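You operate a simulated robot arm through the tools that you are given. There is no shell and no other tool.

You are at the controls of a simulated robot arm. One attempt, no reset.

TASK
Shrink the sleeve on lead five in the oven, then stand it in the good tray.
Fine: one run of the oven, timed by its chart; leave the drawer open to cool. Set down upright: what you pick out. Where these are worked on the way, their far stop is far enough and under half their travel is too little: oven drawer.

Only the result counts: the job must be done as asked and must still hold three seconds after the hand-in. Knocking over, shifting, dropping, spilling or breaking anything else fails it.

THE ROBOT
A 6-joint arm with a two-finger gripper, fixed in place. Base frame: the origin is at the foot of the arm, x ahead of it, y to its left, z up. Units: m, degrees, N and s.
Its first joint turns from -166.0 to 166.0 degrees. Payload 2.45 kg.
The tool frame sits at the grasp point between the pads (the TCP): z along the fingers, y along the line on which they close. The tips reach 0.02 m beyond it. The gripper opens to 0.14 m. The gripper's body begins 0.168 m behind the TCP.
Orientation is told as [roll, pitch, yaw] about the base's x, y, z axes, in that order, counted from this pose: with the fingers straight down and closing along the base's y, the tool's x points along the base's -x, its y along +y and its z along -z.

THE INTERFACE
- The arm moves only by the tool nudge_tool. Its argument "moves" is a list that holds one entry, the list of rows, each a list of 7 numbers: the shift along the base's x, y, z in m, then the turn, a rotation vector about the base's x, y, z in degrees, then the gripper command, from -1 (shut) to 1 (fully open), values between in proportion. In form: [[[tx, ty, tz, rx, ry, rz, jaw], ...]]. A call has 1 to 20 rows; each row is the pose to reach, as a shift and turn from the pose commanded when the call began. A row lasts 0.2 s, in which the tool goes at most 0.05 m and 8.6 degrees; a call with a longer step from one row to the next is refused whole, and so is a gripper value outside its range. Where a pose cannot be reached the arm comes as near as it can. A force on the tool above 60 N (or 10 N above the force at the start of the call, whichever is more), or a blocked arm, ends the call early, and 0.2 s more pass. Each finger travels about 0.045 m/s and halts on what it meets, pressing with about 28 N; the grip force reading is that of the motor and also rises with nothing between the fingers. The clock runs only during rows and for 0.2 s after the last one: add rows that repeat a pose to give the fingers time. It gives the time, the measured TCP pose, the force on the tool (base axes), the opening and the grip force at its end, in the units of the frame above (readings bear some noise), with the torque about the TCP (base axes, N m) and any sound that the robot's microphone picked up.
- Cameras (640 x 400 px; columns grow to the right, rows downward): "scene" is fixed at [0.051, 0.5005, 1.5754]; the picture's right is [0.08, -1.00, 0.00], its down [-0.75, -0.06, -0.66] and it looks along [0.66, 0.05, -0.75] (base axes); focal length 276 px, centre (320, 200). "wrist" rides on the gripper at [0.078, 0.011, -0.209] in the tool frame; the picture's right is [-0.14, 0.99, 0.00], its down [-0.92, -0.13, -0.37] and it looks along [-0.37, -0.05, 0.93] (tool axes); focal length 280 px, centre (320, 200). There is no depth. A picture from a camera that has moved, and an enlarged one, comes with that camera's place and axes in the base frame and with its lens.
- snapshot(camera): a new picture of that camera. No time passes.
- zoom(camera, box): a new picture of the part [left, top, right, bottom] of that camera's present view, enlarged. No time passes.
- close_job(): hands the job in; it is judged then, once.

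Places have to be worked out from the pictures, the camera data and where the tool is seen. Open the gripper and draw the arm clear of the work before you hand the job in, unless the task says otherwise.

The tools are called after ">>>" as a command line: name --argument value ..., lists and objects as JSON in quotes. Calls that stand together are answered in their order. nudge_tool: Moves the arm, as the interface text tells. Its arguments: {"type":"object","properties":{"moves":{"type":"array"}},"required":["moves"]} The other tools are called the same way: snapshot (camera) takes a picture; zoom (camera, box) takes an enlarged picture of a part of a camera's view; close_job () hands the job in.

At the start:

```text
time: 0.0
eef_pos: [0.3774, 0.3394, 1.3409]
tcp_rot: [0.0, 0.0, 0.0]
wrist_force: [0.3, 0.6, 0.4]
torque: [0.01, 0.02, 0.04]
finger_gap: 0.1398
finger_force: 0.1
```

scene: 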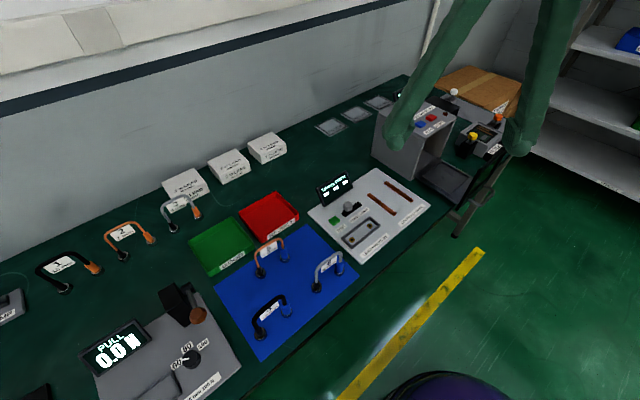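
wrist: 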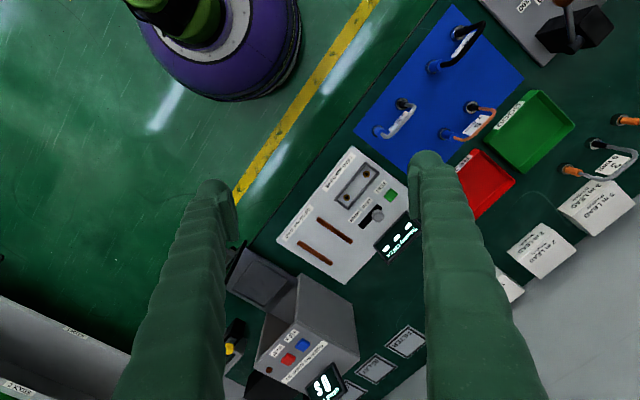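

I start by looking closely at the parts of the bench: leads, oven, trays, charts.

>>> zoom --camera "scene" --box '[360, 60, 520, 220]'

>>> zoom --camera "scene" --box '[180, 180, 360, 340]'

>>> zoom --camera "scene" --box '[0, 180, 220, 320]'

>>> zoom --camera "scene" --box '[300, 90, 420, 160]'

>>> zoom --camera "scene" --box '[300, 160, 440, 270]'

>>> zoom --camera "wrist" --box '[220, 230, 440, 400]'

>>> zoom --camera "wrist" --box '[360, 20, 600, 200]'

```text
2.50 times, centred on (440, 140) of scene
camera zoom: at [0.051, 0.5005, 1.5754], right [0.08, -1.0, 0.0], down [-0.75, -0.06, -0.66], along [0.66, 0.05, -0.75], focal length 689 px, centre (20, 350)
```

zoom: 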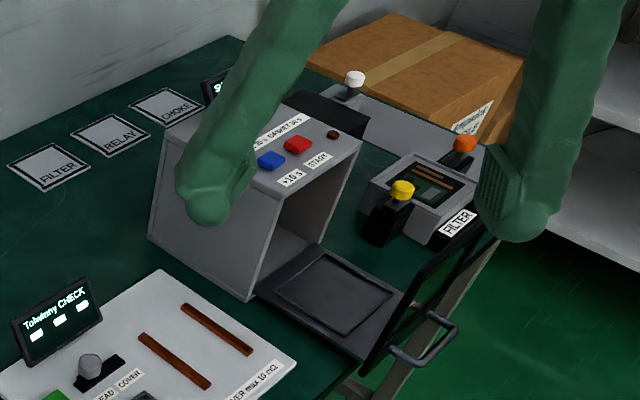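

```text
2.50 times, centred on (270, 260) of scene
camera zoom: at [0.051, 0.5005, 1.5754], right [0.08, -1.0, 0.0], down [-0.75, -0.06, -0.66], along [0.66, 0.05, -0.75], focal length 689 px, centre (445, 50)
```

zoom: 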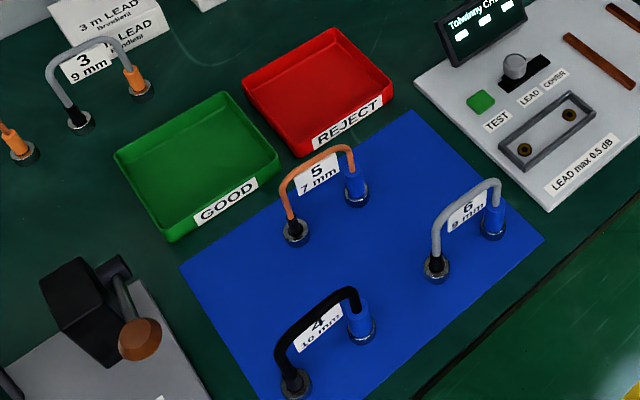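

```text
2.86 times, centred on (110, 250) of scene
camera zoom: at [0.051, 0.5005, 1.5754], right [0.08, -1.0, 0.0], down [-0.75, -0.06, -0.66], along [0.66, 0.05, -0.75], focal length 787 px, centre (920, 57)
```

zoom: 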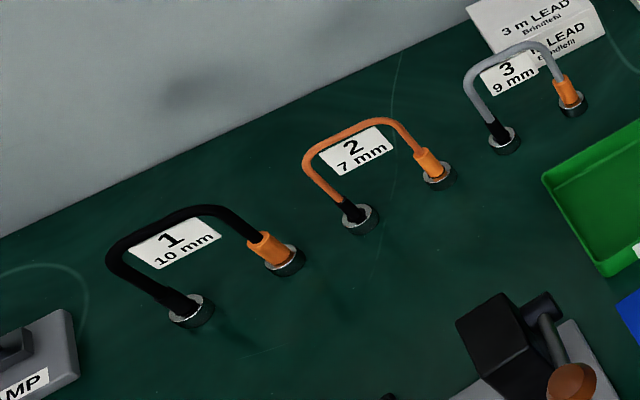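

```text
5.33 times, centred on (360, 125) of scene
camera zoom: at [0.051, 0.5005, 1.5754], right [0.08, -1.0, 0.0], down [-0.75, -0.06, -0.66], along [0.66, 0.05, -0.75], focal length 1470 px, centre (107, 600)
```

zoom: 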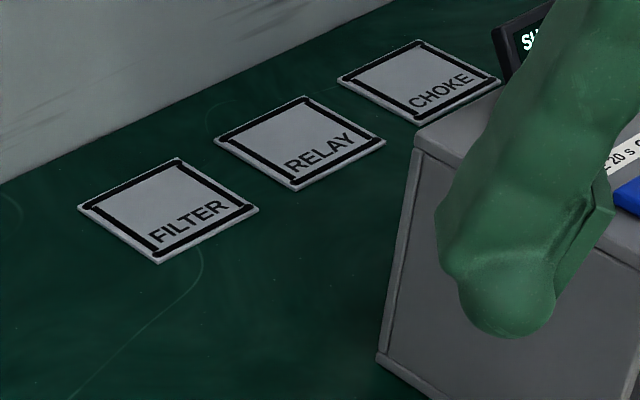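

```text
3.64 times, centred on (370, 215) of scene
camera zoom: at [0.051, 0.5005, 1.5754], right [0.08, -1.0, 0.0], down [-0.75, -0.06, -0.66], along [0.66, 0.05, -0.75], focal length 1002 px, centre (138, 146)
```

zoom: 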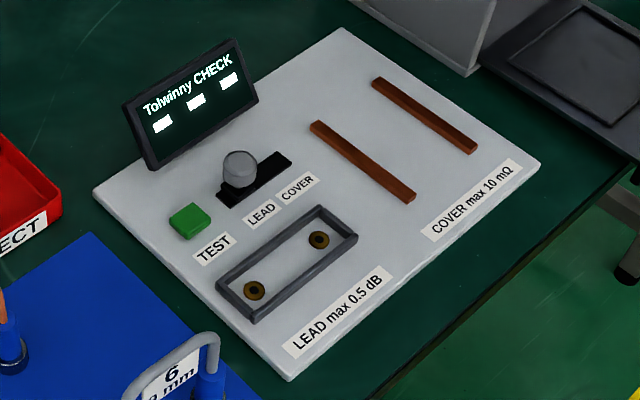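

```text
2.35 times, centred on (330, 315) of wrist
camera zoom: at [0.3006, 0.3485, 1.5502], right [0.14, 0.99, 0.0], down [0.92, -0.13, 0.37], along [0.37, -0.05, -0.93], focal length 660 px, centre (296, -71)
```

zoom: 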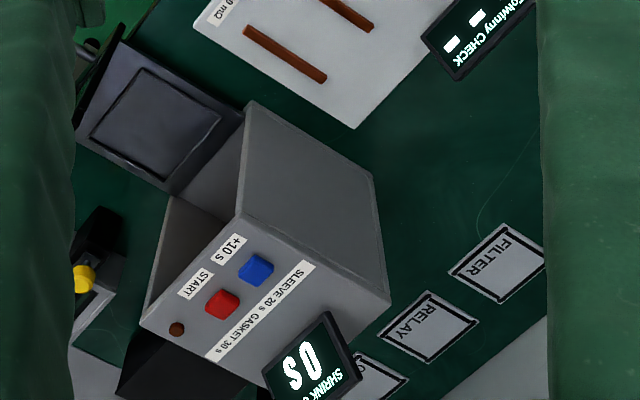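

```text
2.22 times, centred on (480, 110) of wrist
camera zoom: at [0.3006, 0.3485, 1.5502], right [0.14, 0.99, 0.0], down [0.92, -0.13, 0.37], along [0.37, -0.05, -0.93], focal length 623 px, centre (-36, 400)
```

zoom: 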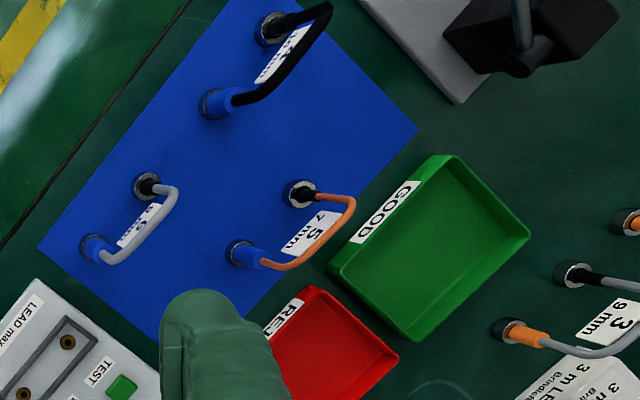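

The bench top seems to lie near z≈0.85, with lead 5 (blue sleeve, 7 mm) near (0.40, 0.70) and the chart reading "SLEEVE 20 s, GASKET 30 s". I bring the wrist camera over lead 5 and the trays, high up, for a better look.

>>> nudge_tool --moves '[[[0, 0.045, -0.02, 0, 0, 0, 1], [0, 0.09, -0.04, 0, 0, 0, 1], [0, 0.135, -0.06, 0, 0, 0, 1], [0, 0.18, -0.08, 0, 0, 0, 1], [-0.01, 0.225, -0.1, 0, 0, 0, 1], [-0.02, 0.26, -0.12, 0, 0, 0, 1], [-0.02, 0.26, -0.12, 0, 0, 0, 1]]]'

>>> snapshot --camera "wrist"

>>> snapshot --camera "scene"

```text
refused: row 5 steps farther than a row can; nothing moved
```

```text
taken
camera wrist: at [0.3006, 0.3485, 1.5502], right [0.14, 0.99, 0.0], down [0.92, -0.13, 0.37], along [0.37, -0.05, -0.93], focal length 280 px, centre (320, 200)
```

wrist: 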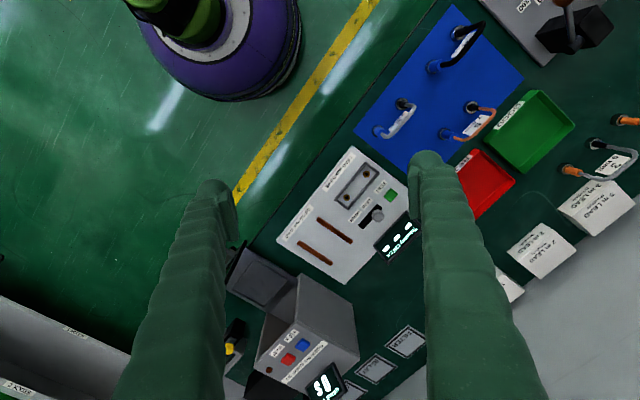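

```text
taken
```

scene: 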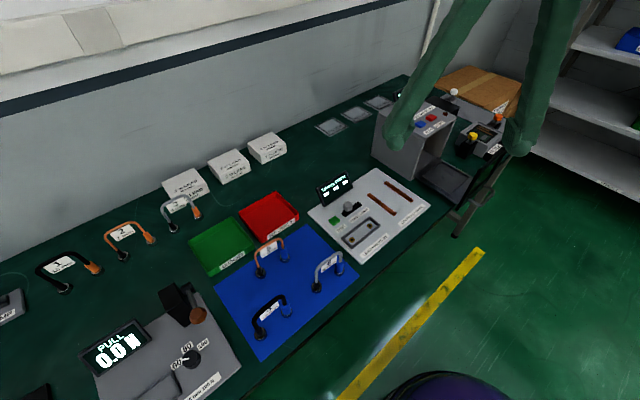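

One step was a hair too long, so nothing moved. I repeat it with smaller steps.

>>> nudge_tool --moves '[[[0, 0.04, -0.02, 0, 0, 0, 1], [0, 0.08, -0.04, 0, 0, 0, 1], [0, 0.12, -0.06, 0, 0, 0, 1], [0, 0.16, -0.08, 0, 0, 0, 1], [-0.01, 0.2, -0.1, 0, 0, 0, 1], [-0.02, 0.24, -0.12, 0, 0, 0, 1], [-0.02, 0.27, -0.12, 0, 0, 0, 1], [-0.02, 0.27, -0.12, 0, 0, 0, 1]]]'

>>> snapshot --camera "wrist"

>>> snapshot --camera "scene"

>>> zoom --camera "scene" --box '[360, 60, 520, 220]'

```text
time: 1.8
eef_pos: [0.36, 0.6089, 1.2224]
tcp_rot: [0.0, 0.0, 0.0]
wrist_force: [-0.3, 0.1, 0.2]
torque: [-0.01, -0.01, 0.0]
finger_gap: 0.1401
finger_force: 0.2
```

```text
taken
camera wrist: at [0.2813, 0.6194, 1.4308], right [0.14, 0.99, 0.0], down [0.92, -0.13, 0.37], along [0.37, -0.05, -0.93], focal length 280 px, centre (320, 200)
```

wrist: 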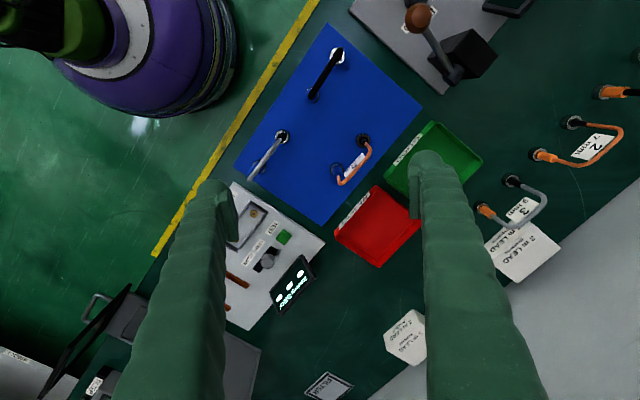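

```text
taken
```

scene: 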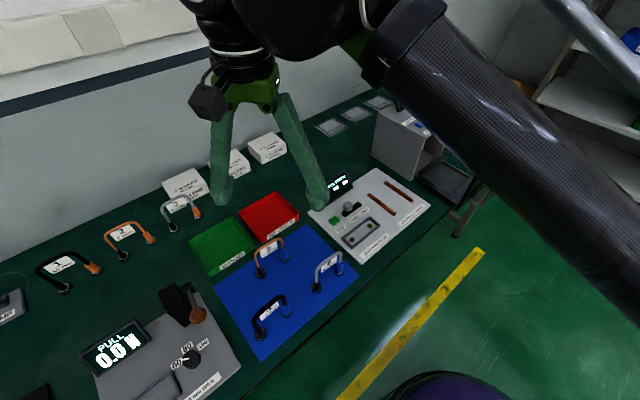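

```text
2.50 times, centred on (440, 140) of scene
camera zoom: at [0.051, 0.5005, 1.5754], right [0.08, -1.0, 0.0], down [-0.75, -0.06, -0.66], along [0.66, 0.05, -0.75], focal length 689 px, centre (20, 350)
```

zoom: 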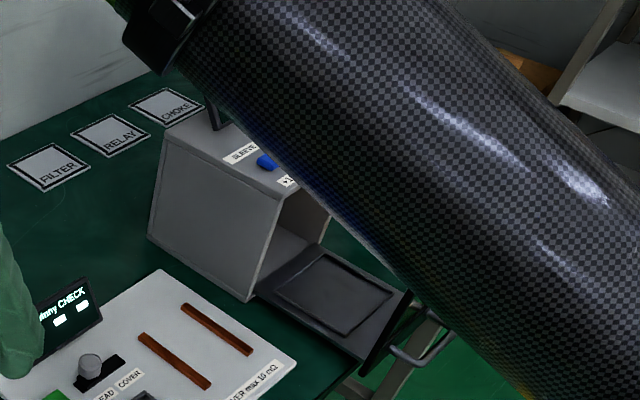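

Now I zoom the wrist view onto lead 5 and the good tray to place them.

>>> zoom --camera "wrist" --box '[300, 110, 420, 210]'

>>> zoom --camera "wrist" --box '[320, 100, 500, 280]'

>>> zoom --camera "scene" --box '[230, 220, 310, 290]'

```text
4.00 times, centred on (360, 160) of wrist
camera zoom: at [0.2813, 0.6194, 1.4308], right [0.14, 0.99, 0.0], down [0.92, -0.13, 0.37], along [0.37, -0.05, -0.93], focal length 1122 px, centre (160, 360)
```

zoom: 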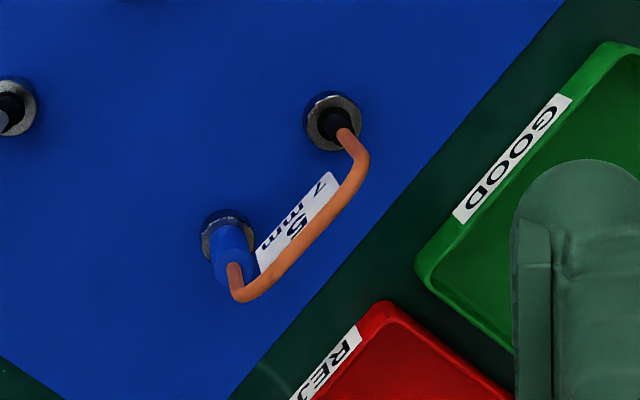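

```text
2.22 times, centred on (410, 190) of wrist
camera zoom: at [0.2813, 0.6194, 1.4308], right [0.14, 0.99, 0.0], down [0.92, -0.13, 0.37], along [0.37, -0.05, -0.93], focal length 623 px, centre (120, 222)
```

zoom: 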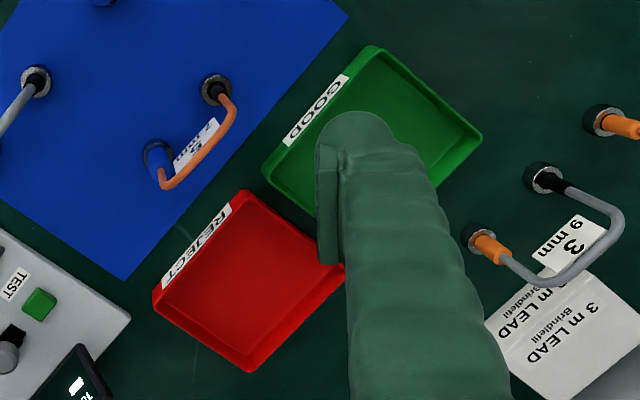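

```text
5.71 times, centred on (270, 255) of scene
camera zoom: at [0.051, 0.5005, 1.5754], right [0.08, -1.0, 0.0], down [-0.75, -0.06, -0.66], along [0.66, 0.05, -0.75], focal length 1574 px, centre (606, -114)
```

zoom: 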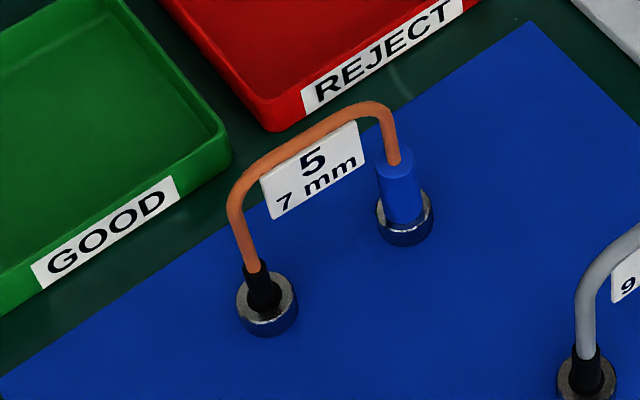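

Triangulating both views: lead 5's ring ends are at about (0.383, 0.688) and (0.431, 0.632), arch top near z≈0.98 and bench about 0.88. Next I move over to study the oven, its drawer and buttons.

>>> nudge_tool --moves '[[[0.015, -0.045, 0.005, 0, 0, 0, 1], [0.03, -0.09, 0.01, 0, 0, 0, 1], [0.045, -0.135, 0.015, 0, 0, 0, 1], [0.06, -0.18, 0.02, 0, 0, 0, 1], [0.075, -0.225, 0.025, 0, 0, 0, 1], [0.09, -0.27, 0.03, 0, 0, 0, 1], [0.105, -0.315, 0.035, 0, 0, 0, 1], [0.12, -0.36, 0.04, 0, 0, 0, 1], [0.135, -0.405, 0.045, 0, 0, 0, 1], [0.15, -0.45, 0.05, 0, 0, 0, 1], [0.165, -0.49, 0.055, 0, 0, 0, 1], [0.165, -0.49, 0.055, 0, 0, 0, 1]]]'

>>> snapshot --camera "wrist"

>>> snapshot --camera "scene"

```text
time: 4.4
eef_pos: [0.5221, 0.1198, 1.2759]
tcp_rot: [0.0, 0.1, 0.1]
wrist_force: [-0.2, 0.0, 0.6]
torque: [0.01, -0.01, -0.03]
finger_gap: 0.1399
finger_force: 0.1
```

```text
taken
camera wrist: at [0.445, 0.1294, 1.4848], right [0.14, 0.99, 0.0], down [0.92, -0.13, 0.37], along [0.37, -0.05, -0.93], focal length 280 px, centre (320, 200)
```

wrist: 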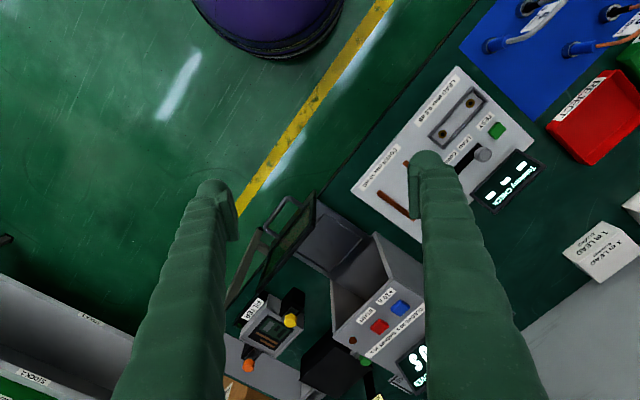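

```text
taken
```

scene: 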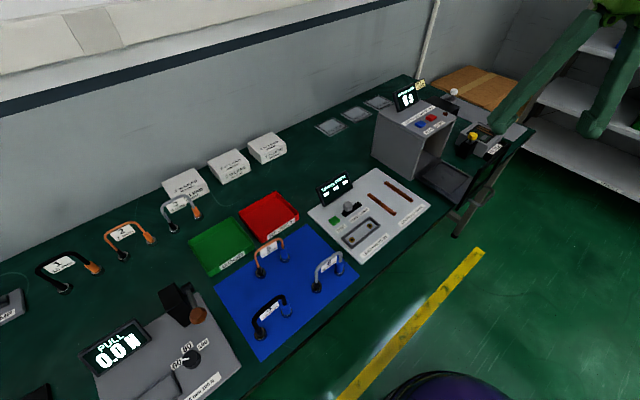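

Now enlarged looks at the oven from both cameras.

>>> zoom --camera "wrist" --box '[230, 180, 430, 400]'

>>> zoom --camera "wrist" --box '[330, 280, 430, 400]'

>>> zoom --camera "scene" --box '[365, 75, 525, 225]'

>>> zoom --camera "scene" --box '[380, 75, 470, 145]'

```text
1.82 times, centred on (330, 290) of wrist
camera zoom: at [0.445, 0.1294, 1.4848], right [0.14, 0.99, 0.0], down [0.92, -0.13, 0.37], along [0.37, -0.05, -0.93], focal length 510 px, centre (302, 36)
```

zoom: 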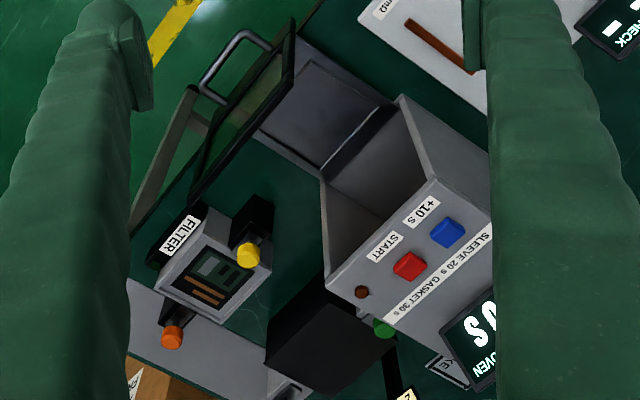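

```text
3.33 times, centred on (380, 340) of wrist
camera zoom: at [0.445, 0.1294, 1.4848], right [0.14, 0.99, 0.0], down [0.92, -0.13, 0.37], along [0.37, -0.05, -0.93], focal length 935 px, centre (120, -267)
```

zoom: 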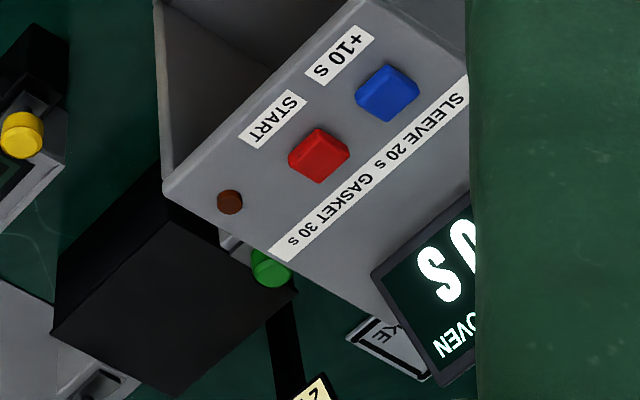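

```text
2.67 times, centred on (445, 150) of scene
camera zoom: at [0.051, 0.5005, 1.5754], right [0.08, -1.0, 0.0], down [-0.75, -0.06, -0.66], along [0.66, 0.05, -0.75], focal length 735 px, centre (-13, 333)
```

zoom: 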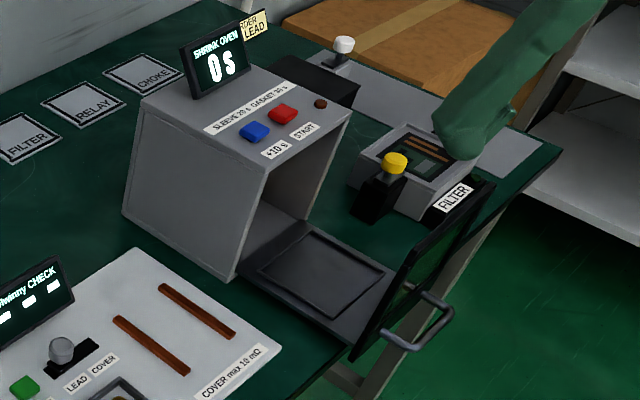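

```text
5.71 times, centred on (425, 110) of scene
camera zoom: at [0.051, 0.5005, 1.5754], right [0.08, -1.0, 0.0], down [-0.75, -0.06, -0.66], along [0.66, 0.05, -0.75], focal length 1574 px, centre (-280, 714)
```

zoom: 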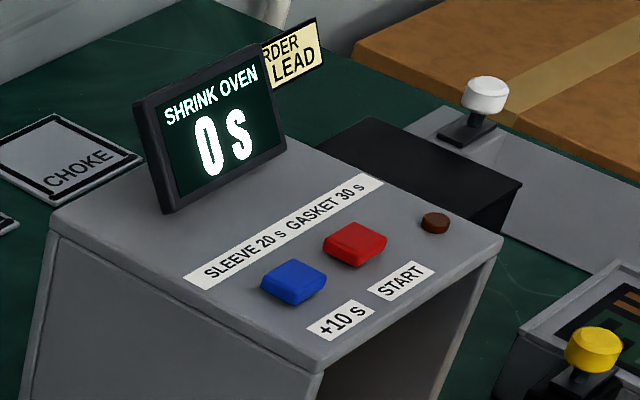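

The oven is set 45° to the base axes, with the buttons near z≈1.06, and its drawer open toward the robot. I zoom in further on the drawer, handle and display.

>>> zoom --camera "wrist" --box '[230, 180, 400, 290]'

>>> zoom --camera "scene" --box '[410, 120, 500, 215]'

>>> zoom --camera "scene" --box '[180, 180, 300, 290]'

```text
3.64 times, centred on (315, 235) of wrist
camera zoom: at [0.445, 0.1294, 1.4848], right [0.14, 0.99, 0.0], down [0.92, -0.13, 0.37], along [0.37, -0.05, -0.93], focal length 1020 px, centre (338, 73)
```

zoom: 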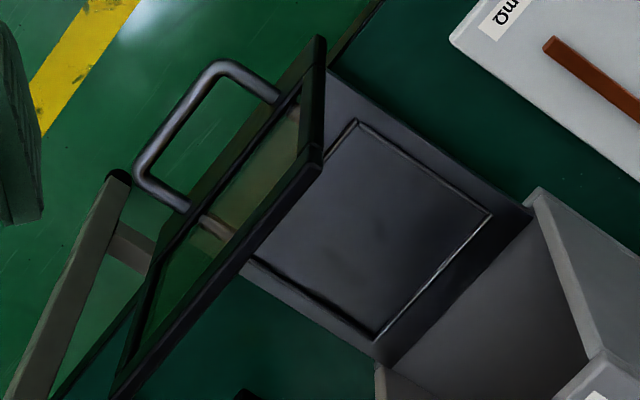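

```text
4.21 times, centred on (455, 168) of scene
camera zoom: at [0.051, 0.5005, 1.5754], right [0.08, -1.0, 0.0], down [-0.75, -0.06, -0.66], along [0.66, 0.05, -0.75], focal length 1160 px, centre (-248, 337)
```

zoom: 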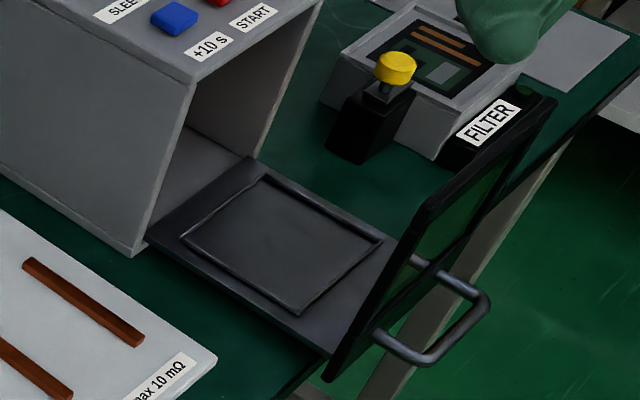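

```text
3.64 times, centred on (240, 235) of scene
camera zoom: at [0.051, 0.5005, 1.5754], right [0.08, -1.0, 0.0], down [-0.75, -0.06, -0.66], along [0.66, 0.05, -0.75], focal length 1002 px, centre (611, 73)
```

zoom: 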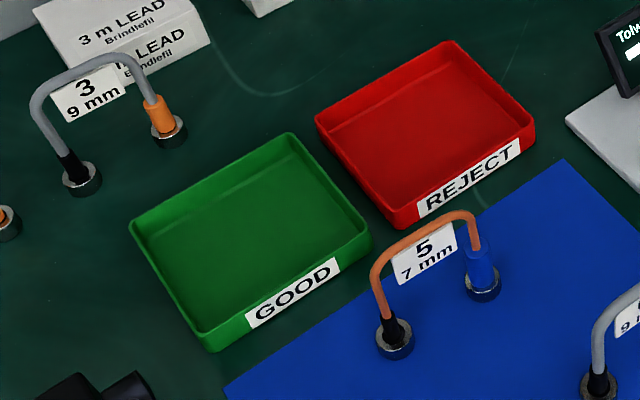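

The drawer's inner frame has corners near (0.80,0.19), (0.89,0.10), (0.81,0.02), (0.72,0.11), so its centre is about (0.804, 0.102) with its width along -45°. I now go above lead 5, turned to close across its arch (yaw about -49°) with the jaws part open.

>>> nudge_tool --moves '[[[-0.01, 0.045, 0, 0, 0, 0, 0.6], [-0.02, 0.09, 0, 0, 0, -7, 0.2], [-0.03, 0.13, 0, 0, 0, -14, 0], [-0.04, 0.17, 0, 0, 0, -21, 0], [-0.05, 0.21, 0, 0, 0, -28, 0], [-0.06, 0.25, 0, 0, 0, -35, 0], [-0.07, 0.29, 0, 0, 0, -42, 0], [-0.08, 0.33, 0, 0, 0, -49.4, 0], [-0.09, 0.37, -0.02, 0, 0, -49.4, 0], [-0.1, 0.41, -0.04, 0, 0, -49.4, 0], [-0.105, 0.45, -0.06, 0, 0, -49.4, 0], [-0.11, 0.49, -0.08, 0, 0, -49.4, 0], [-0.114, 0.52, -0.11, 0, 0, -49.4, 0], [-0.114, 0.541, -0.13, 0, 0, -49.4, 0], [-0.114, 0.541, -0.13, 0, 0, -49.4, 0]]]'

>>> snapshot --camera "wrist"

>>> snapshot --camera "scene"

```text
time: 7.6
eef_pos: [0.4101, 0.6586, 1.148]
tcp_rot: [0.0, 0.0, -49.5]
wrist_force: [0.3, 0.2, -0.1]
torque: [0.0, -0.03, 0.0]
finger_gap: 0.0703
finger_force: 0.0
```

```text
taken
camera wrist: at [0.3678, 0.7247, 1.356], right [0.84, 0.54, 0.0], down [0.5, -0.78, 0.37], along [0.2, -0.31, -0.93], focal length 280 px, centre (320, 200)
```

wrist: 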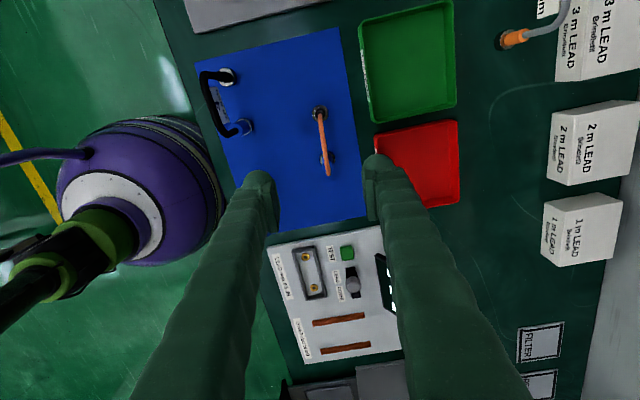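

```text
taken
```

scene: 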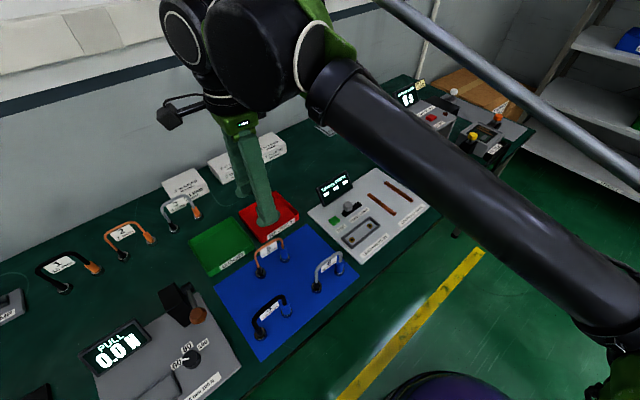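

>>> zoom --camera "wrist" --box '[230, 80, 410, 200]'

```text
3.33 times, centred on (320, 140) of wrist
camera zoom: at [0.3678, 0.7247, 1.356], right [0.84, 0.54, 0.0], down [0.5, -0.78, 0.37], along [0.2, -0.31, -0.93], focal length 935 px, centre (320, 400)
```

zoom: 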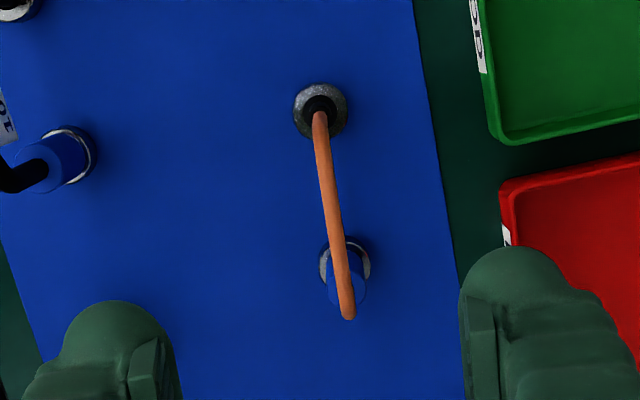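

In this view the arch lines up with the tool (yaw -49.5° is right), but its middle is about 1 cm off, near (0.411, 0.668). I correct and go down to z≈1.05, still above the arch.

>>> nudge_tool --moves '[[[0.001, 0.0095, -0.03, 0, 0, 0, -0.1], [0.001, 0.0095, -0.06, 0, 0, 0, -0.1], [0.001, 0.0095, -0.09, 0, 0, 0, -0.1], [0.001, 0.0095, -0.095, 0, 0, 0, -0.1], [0.001, 0.0095, -0.095, 0, 0, 0, -0.1]]]'

>>> zoom --camera "wrist" --box '[230, 80, 410, 200]'

>>> zoom --camera "scene" --box '[220, 200, 320, 290]'

```text
time: 8.8
eef_pos: [0.4086, 0.6658, 1.0529]
tcp_rot: [0.0, 0.0, -49.4]
wrist_force: [-0.6, 0.0, -0.1]
torque: [0.01, -0.04, 0.0]
finger_gap: 0.063
finger_force: 0.0
```

```text
3.33 times, centred on (320, 140) of wrist
camera zoom: at [0.3671, 0.7324, 1.2607], right [0.84, 0.54, 0.0], down [0.5, -0.78, 0.37], along [0.2, -0.31, -0.93], focal length 935 px, centre (320, 400)
```

zoom: 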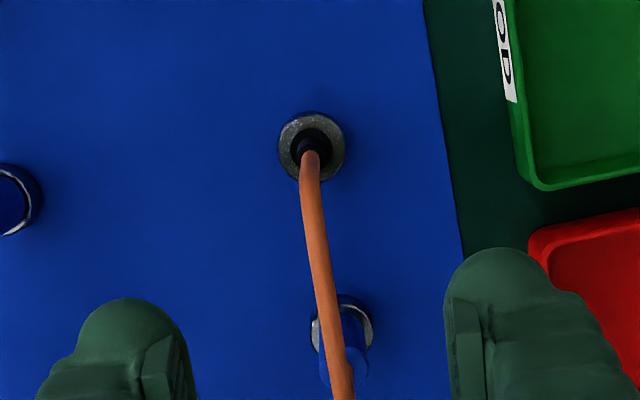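

```text
4.44 times, centred on (270, 245) of scene
camera zoom: at [0.051, 0.5005, 1.5754], right [0.08, -1.0, 0.0], down [-0.75, -0.06, -0.66], along [0.66, 0.05, -0.75], focal length 1225 px, centre (542, 0)
```

zoom: 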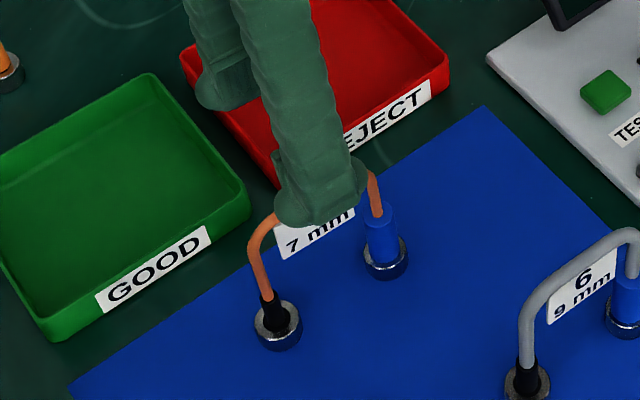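

The arch runs between the jaws and is centred to within about 3 mm, with its centreline near z≈0.983. I go down to z≈0.978 and look before closing.

>>> nudge_tool --moves '[[[0.002, 0.001, -0.03, 0, 0, 0, -0.1], [0.002, 0.001, -0.055, 0, 0, 0, -0.1], [0.002, 0.001, -0.075, 0, 0, 0, -0.1], [0.002, 0.001, -0.075, 0, 0, 0, -0.1]]]'

>>> zoom --camera "wrist" --box '[230, 100, 410, 220]'

>>> zoom --camera "scene" --box '[220, 200, 320, 290]'

```text
time: 9.8
eef_pos: [0.4097, 0.6675, 0.9764]
tcp_rot: [0.0, 0.0, -49.4]
wrist_force: [0.6, -0.2, -0.6]
torque: [-0.01, -0.02, 0.0]
finger_gap: 0.063
finger_force: 0.1
```

```text
3.33 times, centred on (320, 160) of wrist
camera zoom: at [0.368, 0.7337, 1.1856], right [0.84, 0.54, 0.0], down [0.5, -0.78, 0.37], along [0.2, -0.31, -0.93], focal length 935 px, centre (320, 333)
```

zoom: 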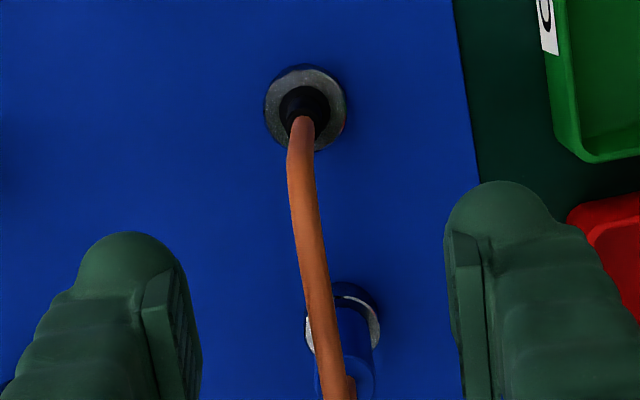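

```text
4.44 times, centred on (270, 245) of scene
camera zoom: at [0.051, 0.5005, 1.5754], right [0.08, -1.0, 0.0], down [-0.75, -0.06, -0.66], along [0.66, 0.05, -0.75], focal length 1225 px, centre (542, 0)
```

zoom: 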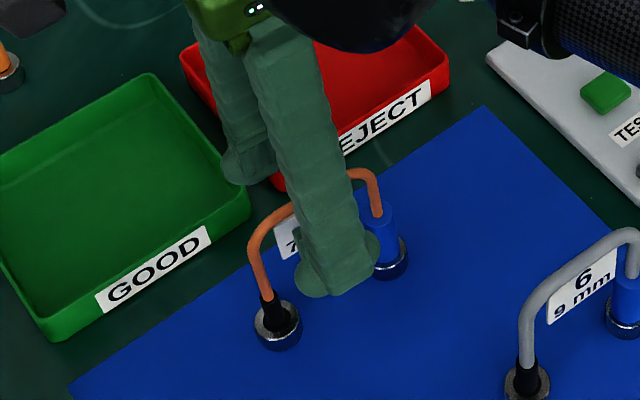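

Jaws straddle the arch at the right height. I close on it and hold.

>>> nudge_tool --moves '[[[0, 0, 0, 0, 0, 0, -0.5], [0, 0, 0, 0, 0, 0, -0.8], [0, 0, 0, 0, 0, 0, -1], [0, 0, 0, 0, 0, 0, -1], [0, 0, 0, 0, 0, 0, -1], [0, 0, 0, 0, 0, 0, -1], [0, 0, 0, 0, 0, 0, -1]]]'

>>> zoom --camera "wrist" --box '[230, 100, 410, 220]'

>>> zoom --camera "scene" --box '[220, 200, 320, 290]'

```text
time: 11.4
eef_pos: [0.4102, 0.6676, 0.9772]
tcp_rot: [0.0, 0.0, -49.4]
wrist_force: [-0.1, 0.2, 0.9]
torque: [-0.01, 0.0, 0.01]
finger_gap: 0.0089
finger_force: 28.0
```

```text
3.33 times, centred on (320, 160) of wrist
camera zoom: at [0.368, 0.7338, 1.1858], right [0.84, 0.54, 0.0], down [0.5, -0.78, 0.37], along [0.2, -0.31, -0.93], focal length 935 px, centre (320, 333)
```

zoom: 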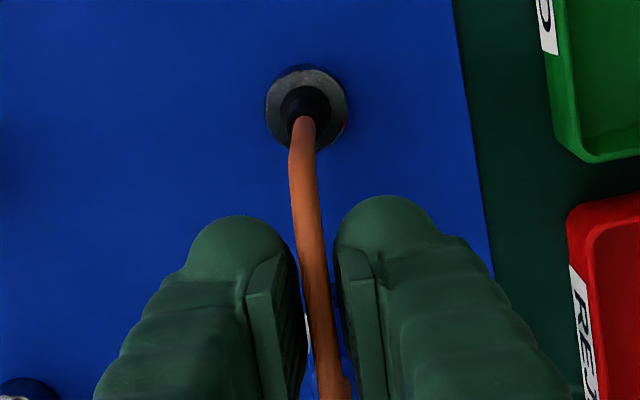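

```text
4.44 times, centred on (270, 245) of scene
camera zoom: at [0.051, 0.5005, 1.5754], right [0.08, -1.0, 0.0], down [-0.75, -0.06, -0.66], along [0.66, 0.05, -0.75], focal length 1225 px, centre (542, 0)
```

zoom: 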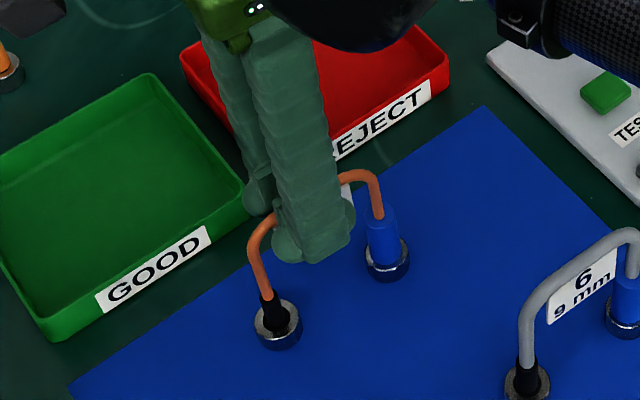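

The grip holds (gap 8.9 mm, 28 N). I lift straight up.

>>> nudge_tool --moves '[[[0, 0, 0.01, 0, 0, 0, -1], [0, 0, 0.03, 0, 0, 0, -1], [0, 0, 0.06, 0, 0, 0, -1], [0, 0, 0.1, 0, 0, 0, -1], [0, 0, 0.14, 0, 0, 0, -1], [0, 0, 0.18, 0, 0, 0, -1], [0, 0, 0.22, 0, 0, 0, -1], [0, 0, 0.22, 0, 0, 0, -1]]]'

>>> zoom --camera "scene" --box '[180, 120, 360, 290]'

>>> snapshot --camera "wrist"

```text
time: 13.2
eef_pos: [0.412, 0.6714, 1.1951]
tcp_rot: [0.0, -0.1, -49.4]
wrist_force: [0.3, 0.7, -1.0]
torque: [0.03, 0.0, -0.04]
finger_gap: 0.0091
finger_force: 27.5
```

```text
2.35 times, centred on (270, 205) of scene
camera zoom: at [0.051, 0.5005, 1.5754], right [0.08, -1.0, 0.0], down [-0.75, -0.06, -0.66], along [0.66, 0.05, -0.75], focal length 648 px, centre (438, 188)
```

zoom: 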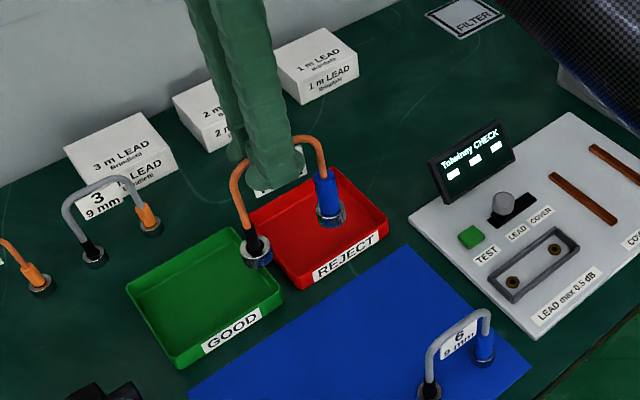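

```text
taken
camera wrist: at [0.37, 0.7375, 1.4041], right [0.84, 0.54, 0.0], down [0.5, -0.78, 0.37], along [0.2, -0.31, -0.93], focal length 280 px, centre (320, 200)
```

wrist: 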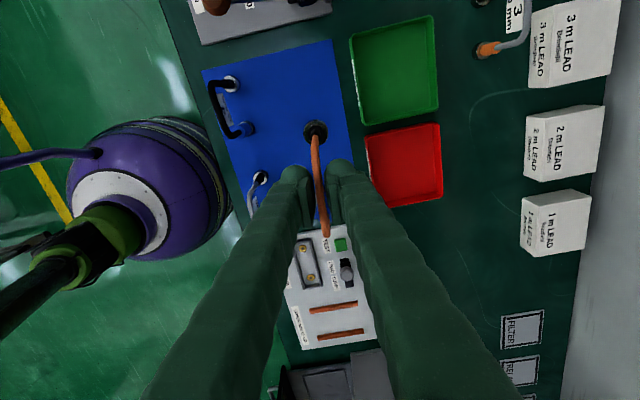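

Lead 5 is lifted upright and clear; the good tray's centre works out at about (0.462, 0.821). I carry the lead high over to above the drawer, swinging in front of the oven and turning to -45°.

>>> nudge_tool --moves '[[[0.016, -0.035, 0.01, 0, 0, 0, -1], [0.032, -0.07, 0.02, 0, 0, 0, -1], [0.05, -0.11, 0.02, 0, 0, 1, -1], [0.068, -0.15, 0.02, 0, 0, 2, -1], [0.086, -0.19, 0.02, 0, 0, 3, -1], [0.104, -0.23, 0.02, 0, 0, 4, -1], [0.122, -0.27, 0.02, 0, 0, 4.4, -1], [0.14, -0.31, 0.02, 0, 0, 4.4, -1], [0.158, -0.35, 0.02, 0, 0, 4.4, -1], [0.176, -0.39, 0.02, 0, 0, 4.4, -1], [0.196, -0.425, 0.02, 0, 0, 4.4, -1], [0.225, -0.455, 0.02, 0, 0, 4.4, -1], [0.26, -0.48, 0.02, 0, 0, 4.4, -1], [0.295, -0.505, 0.02, 0, 0, 4.4, -1], [0.33, -0.53, 0.02, 0, 0, 4.4, -1], [0.365, -0.55, 0.02, 0, 0, 4.4, -1], [0.3926, -0.5689, 0.02, 0, 0, 4.4, -1], [0.3926, -0.5689, 0.02, 0, 0, 4.4, -1]]]'

>>> snapshot --camera "scene"

>>> snapshot --camera "wrist"

```text
time: 17.0
eef_pos: [0.8056, 0.0986, 1.2161]
tcp_rot: [-0.1, -0.1, -45.0]
wrist_force: [-0.7, 0.8, -1.7]
torque: [-0.01, 0.0, 0.02]
finger_gap: 0.0088
finger_force: 28.3
```

```text
taken
```

scene: 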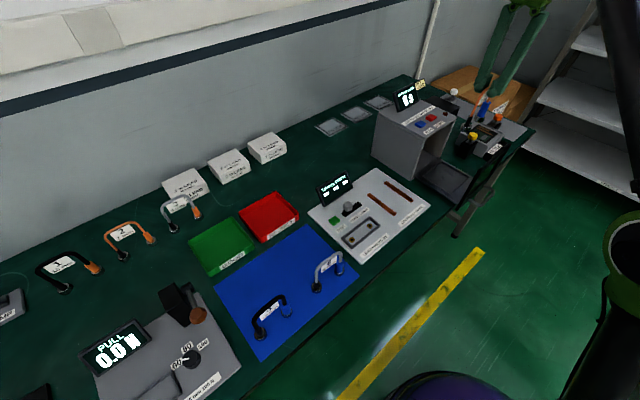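

```text
taken
camera wrist: at [0.7582, 0.1609, 1.4252], right [0.8, 0.6, 0.0], down [0.56, -0.74, 0.37], along [0.22, -0.29, -0.93], focal length 280 px, centre (320, 200)
```

wrist: 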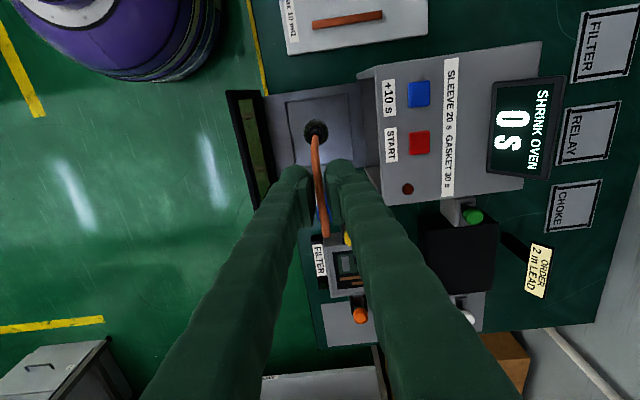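

I have a clear top view now; I zoom in on the drawer and buttons to refine positions.

>>> zoom --camera "wrist" --box '[220, 60, 400, 220]'

>>> zoom --camera "wrist" --box '[350, 40, 550, 220]'

>>> zoom --camera "scene" --box '[410, 60, 530, 220]'

```text
2.50 times, centred on (310, 140) of wrist
camera zoom: at [0.7582, 0.1609, 1.4252], right [0.8, 0.6, 0.0], down [0.56, -0.74, 0.37], along [0.22, -0.29, -0.93], focal length 701 px, centre (345, 350)
```

zoom: 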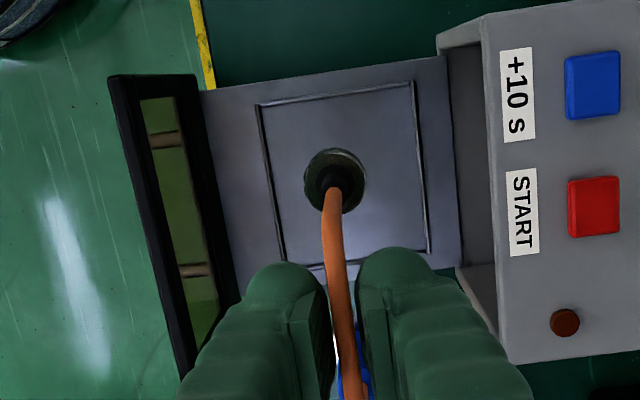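

```text
2.22 times, centred on (450, 130) of wrist
camera zoom: at [0.7582, 0.1609, 1.4252], right [0.8, 0.6, 0.0], down [0.56, -0.74, 0.37], along [0.22, -0.29, -0.93], focal length 623 px, centre (31, 356)
```

zoom: 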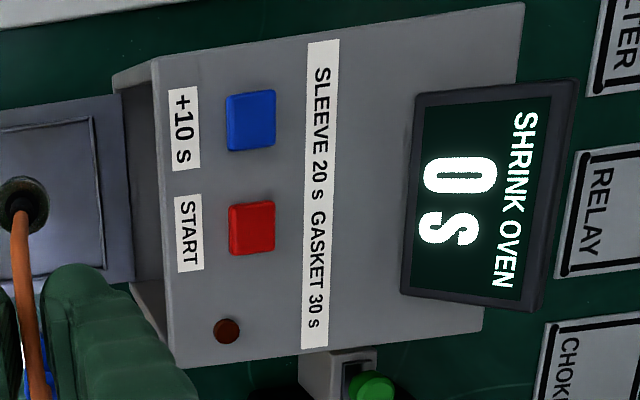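

```text
2.50 times, centred on (470, 140) of scene
camera zoom: at [0.051, 0.5005, 1.5754], right [0.08, -1.0, 0.0], down [-0.75, -0.06, -0.66], along [0.66, 0.05, -0.75], focal length 689 px, centre (-55, 350)
```

zoom: 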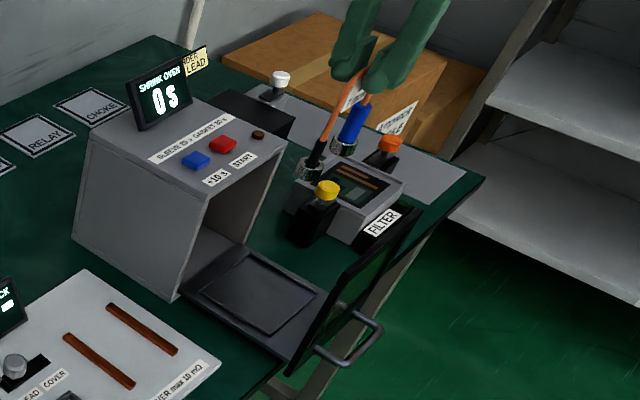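

The refined drawer frame centre is (0.8048, 0.1004) at -45°, and the lead's middle sits about 4 mm toward the blue end of the grip, so I offset for it. I lower to z≈1.02, leaving a gap above the drawer floor.

>>> nudge_tool --moves '[[[-0.0023, 0.0018, -0.04, 0, 0, 0, -1], [-0.0023, 0.0018, -0.08, 0, 0, 0, -1], [-0.0023, 0.0018, -0.12, 0, 0, 0, -1], [-0.0023, 0.0018, -0.16, 0, 0, 0, -1], [-0.0023, 0.0018, -0.19, 0, 0, 0, -1], [-0.0023, 0.0018, -0.196, 0, 0, 0, -1], [-0.0023, 0.0018, -0.196, 0, 0, 0, -1]]]'

>>> zoom --camera "scene" --box '[400, 80, 520, 220]'

>>> zoom --camera "wrist" --box '[220, 60, 420, 220]'

```text
time: 18.6
eef_pos: [0.8016, 0.1018, 1.0206]
tcp_rot: [-0.1, 0.1, -45.1]
wrist_force: [-0.2, 0.1, -1.7]
torque: [0.04, 0.03, -0.04]
finger_gap: 0.0089
finger_force: 27.7
```

```text
2.86 times, centred on (460, 150) of scene
camera zoom: at [0.051, 0.5005, 1.5754], right [0.08, -1.0, 0.0], down [-0.75, -0.06, -0.66], along [0.66, 0.05, -0.75], focal length 787 px, centre (-80, 343)
```

zoom: 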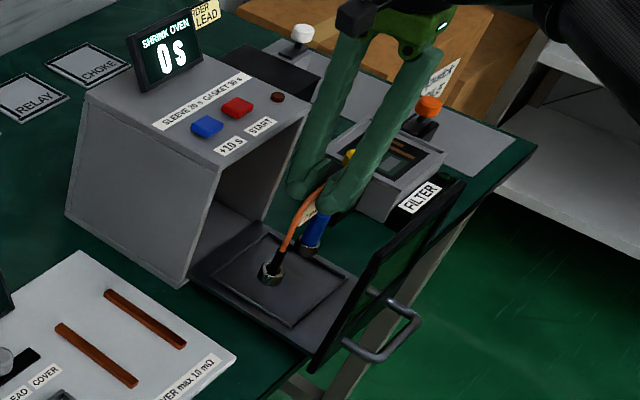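

```text
2.50 times, centred on (320, 140) of wrist
camera zoom: at [0.7544, 0.1638, 1.2297], right [0.8, 0.6, 0.0], down [0.56, -0.74, 0.37], along [0.22, -0.29, -0.93], focal length 701 px, centre (320, 350)
```

zoom: 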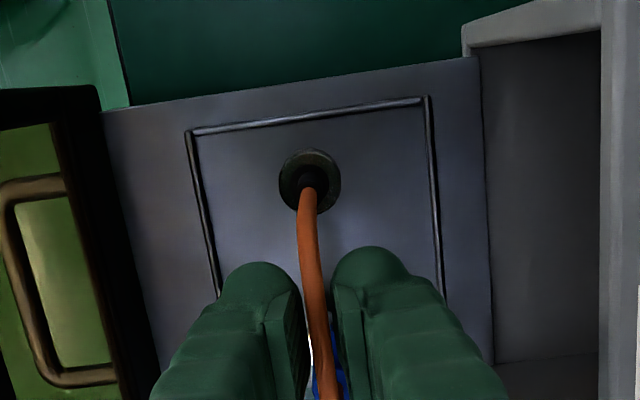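

The ring sits well inside the frame. I go down gently in short calls, watching the vertical force for contact.

>>> nudge_tool --moves '[[[0, 0, -0.008, 0, 0, 0, -1], [0, 0, -0.016, 0, 0, 0, -1], [0, 0, -0.022, 0, 0, 0, -1], [0, 0, -0.022, 0, 0, 0, -1]]]'

>>> zoom --camera "scene" --box '[420, 130, 500, 200]'

```text
time: 19.6
eef_pos: [0.8029, 0.1023, 0.9977]
tcp_rot: [0.0, 0.0, -45.0]
wrist_force: [0.8, -0.5, -0.3]
torque: [0.01, 0.03, -0.01]
finger_gap: 0.0086
finger_force: 27.9
```

```text
5.71 times, centred on (460, 165) of scene
camera zoom: at [0.051, 0.5005, 1.5754], right [0.08, -1.0, 0.0], down [-0.75, -0.06, -0.66], along [0.66, 0.05, -0.75], focal length 1574 px, centre (-480, 400)
```

zoom: 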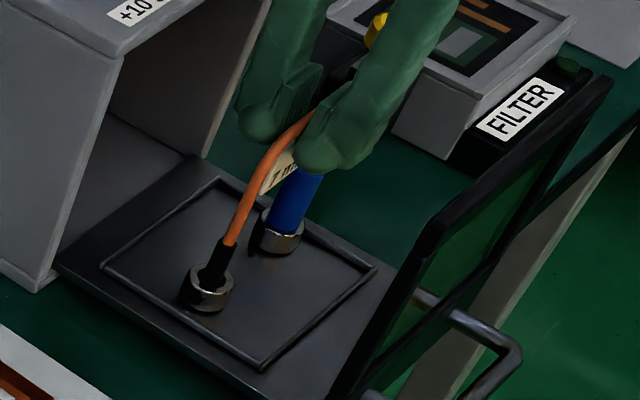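

The lead is still hovering. I zoom more tightly to check the remaining gap and centring before lowering.

>>> zoom --camera "scene" --box '[430, 145, 490, 195]'

>>> zoom --camera "wrist" --box '[220, 60, 420, 220]'

```text
8.00 times, centred on (460, 170) of scene
camera zoom: at [0.051, 0.5005, 1.5754], right [0.08, -1.0, 0.0], down [-0.75, -0.06, -0.66], along [0.66, 0.05, -0.75], focal length 2204 px, centre (-800, 440)
```

zoom: 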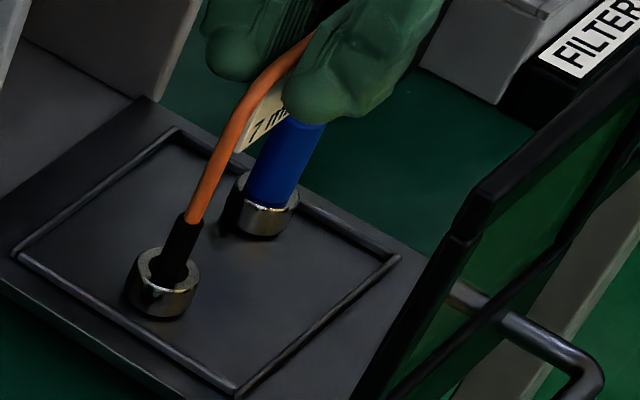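

```text
2.50 times, centred on (320, 140) of wrist
camera zoom: at [0.7554, 0.1653, 1.207], right [0.8, 0.6, 0.0], down [0.56, -0.74, 0.37], along [0.22, -0.29, -0.93], focal length 701 px, centre (320, 350)
```

zoom: 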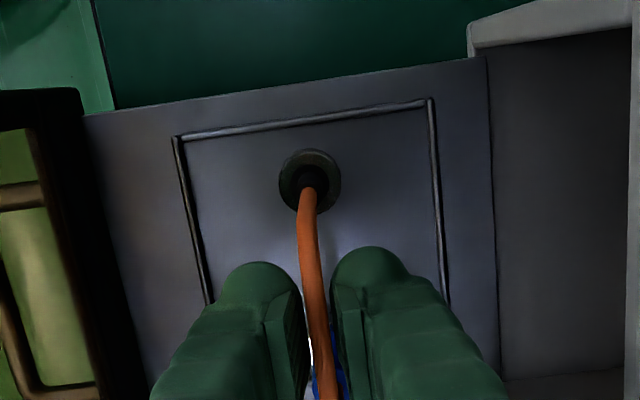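

In the tight zoom the lead's feet are centred in the frame to about 3 mm, hovering some 5-10 mm. I lower in 3-mm steps and read the force.

>>> nudge_tool --moves '[[[0, 0, -0.003, 0, 0, 0, -1], [0, 0, -0.006, 0, 0, 0, -1], [0, 0, -0.006, 0, 0, 0, -1]]]'

>>> zoom --camera "scene" --box '[430, 145, 490, 195]'

```text
time: 20.4
eef_pos: [0.8018, 0.1022, 0.9923]
tcp_rot: [0.0, 0.1, -45.0]
wrist_force: [1.9, 0.0, 24.9]
torque: [-0.03, -0.02, 0.02]
finger_gap: 0.0088
finger_force: 28.2
```

```text
8.00 times, centred on (460, 170) of scene
camera zoom: at [0.051, 0.5005, 1.5754], right [0.08, -1.0, 0.0], down [-0.75, -0.06, -0.66], along [0.66, 0.05, -0.75], focal length 2204 px, centre (-800, 440)
```

zoom: 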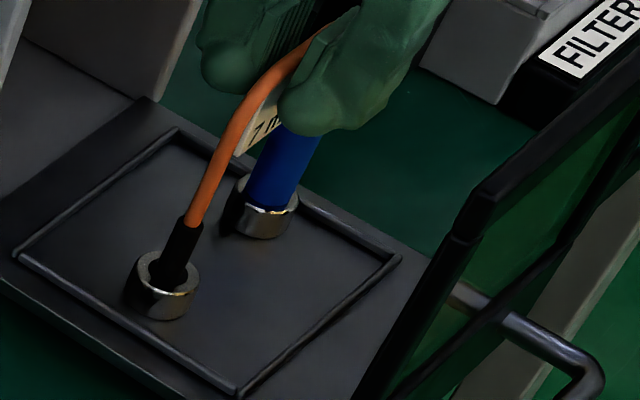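

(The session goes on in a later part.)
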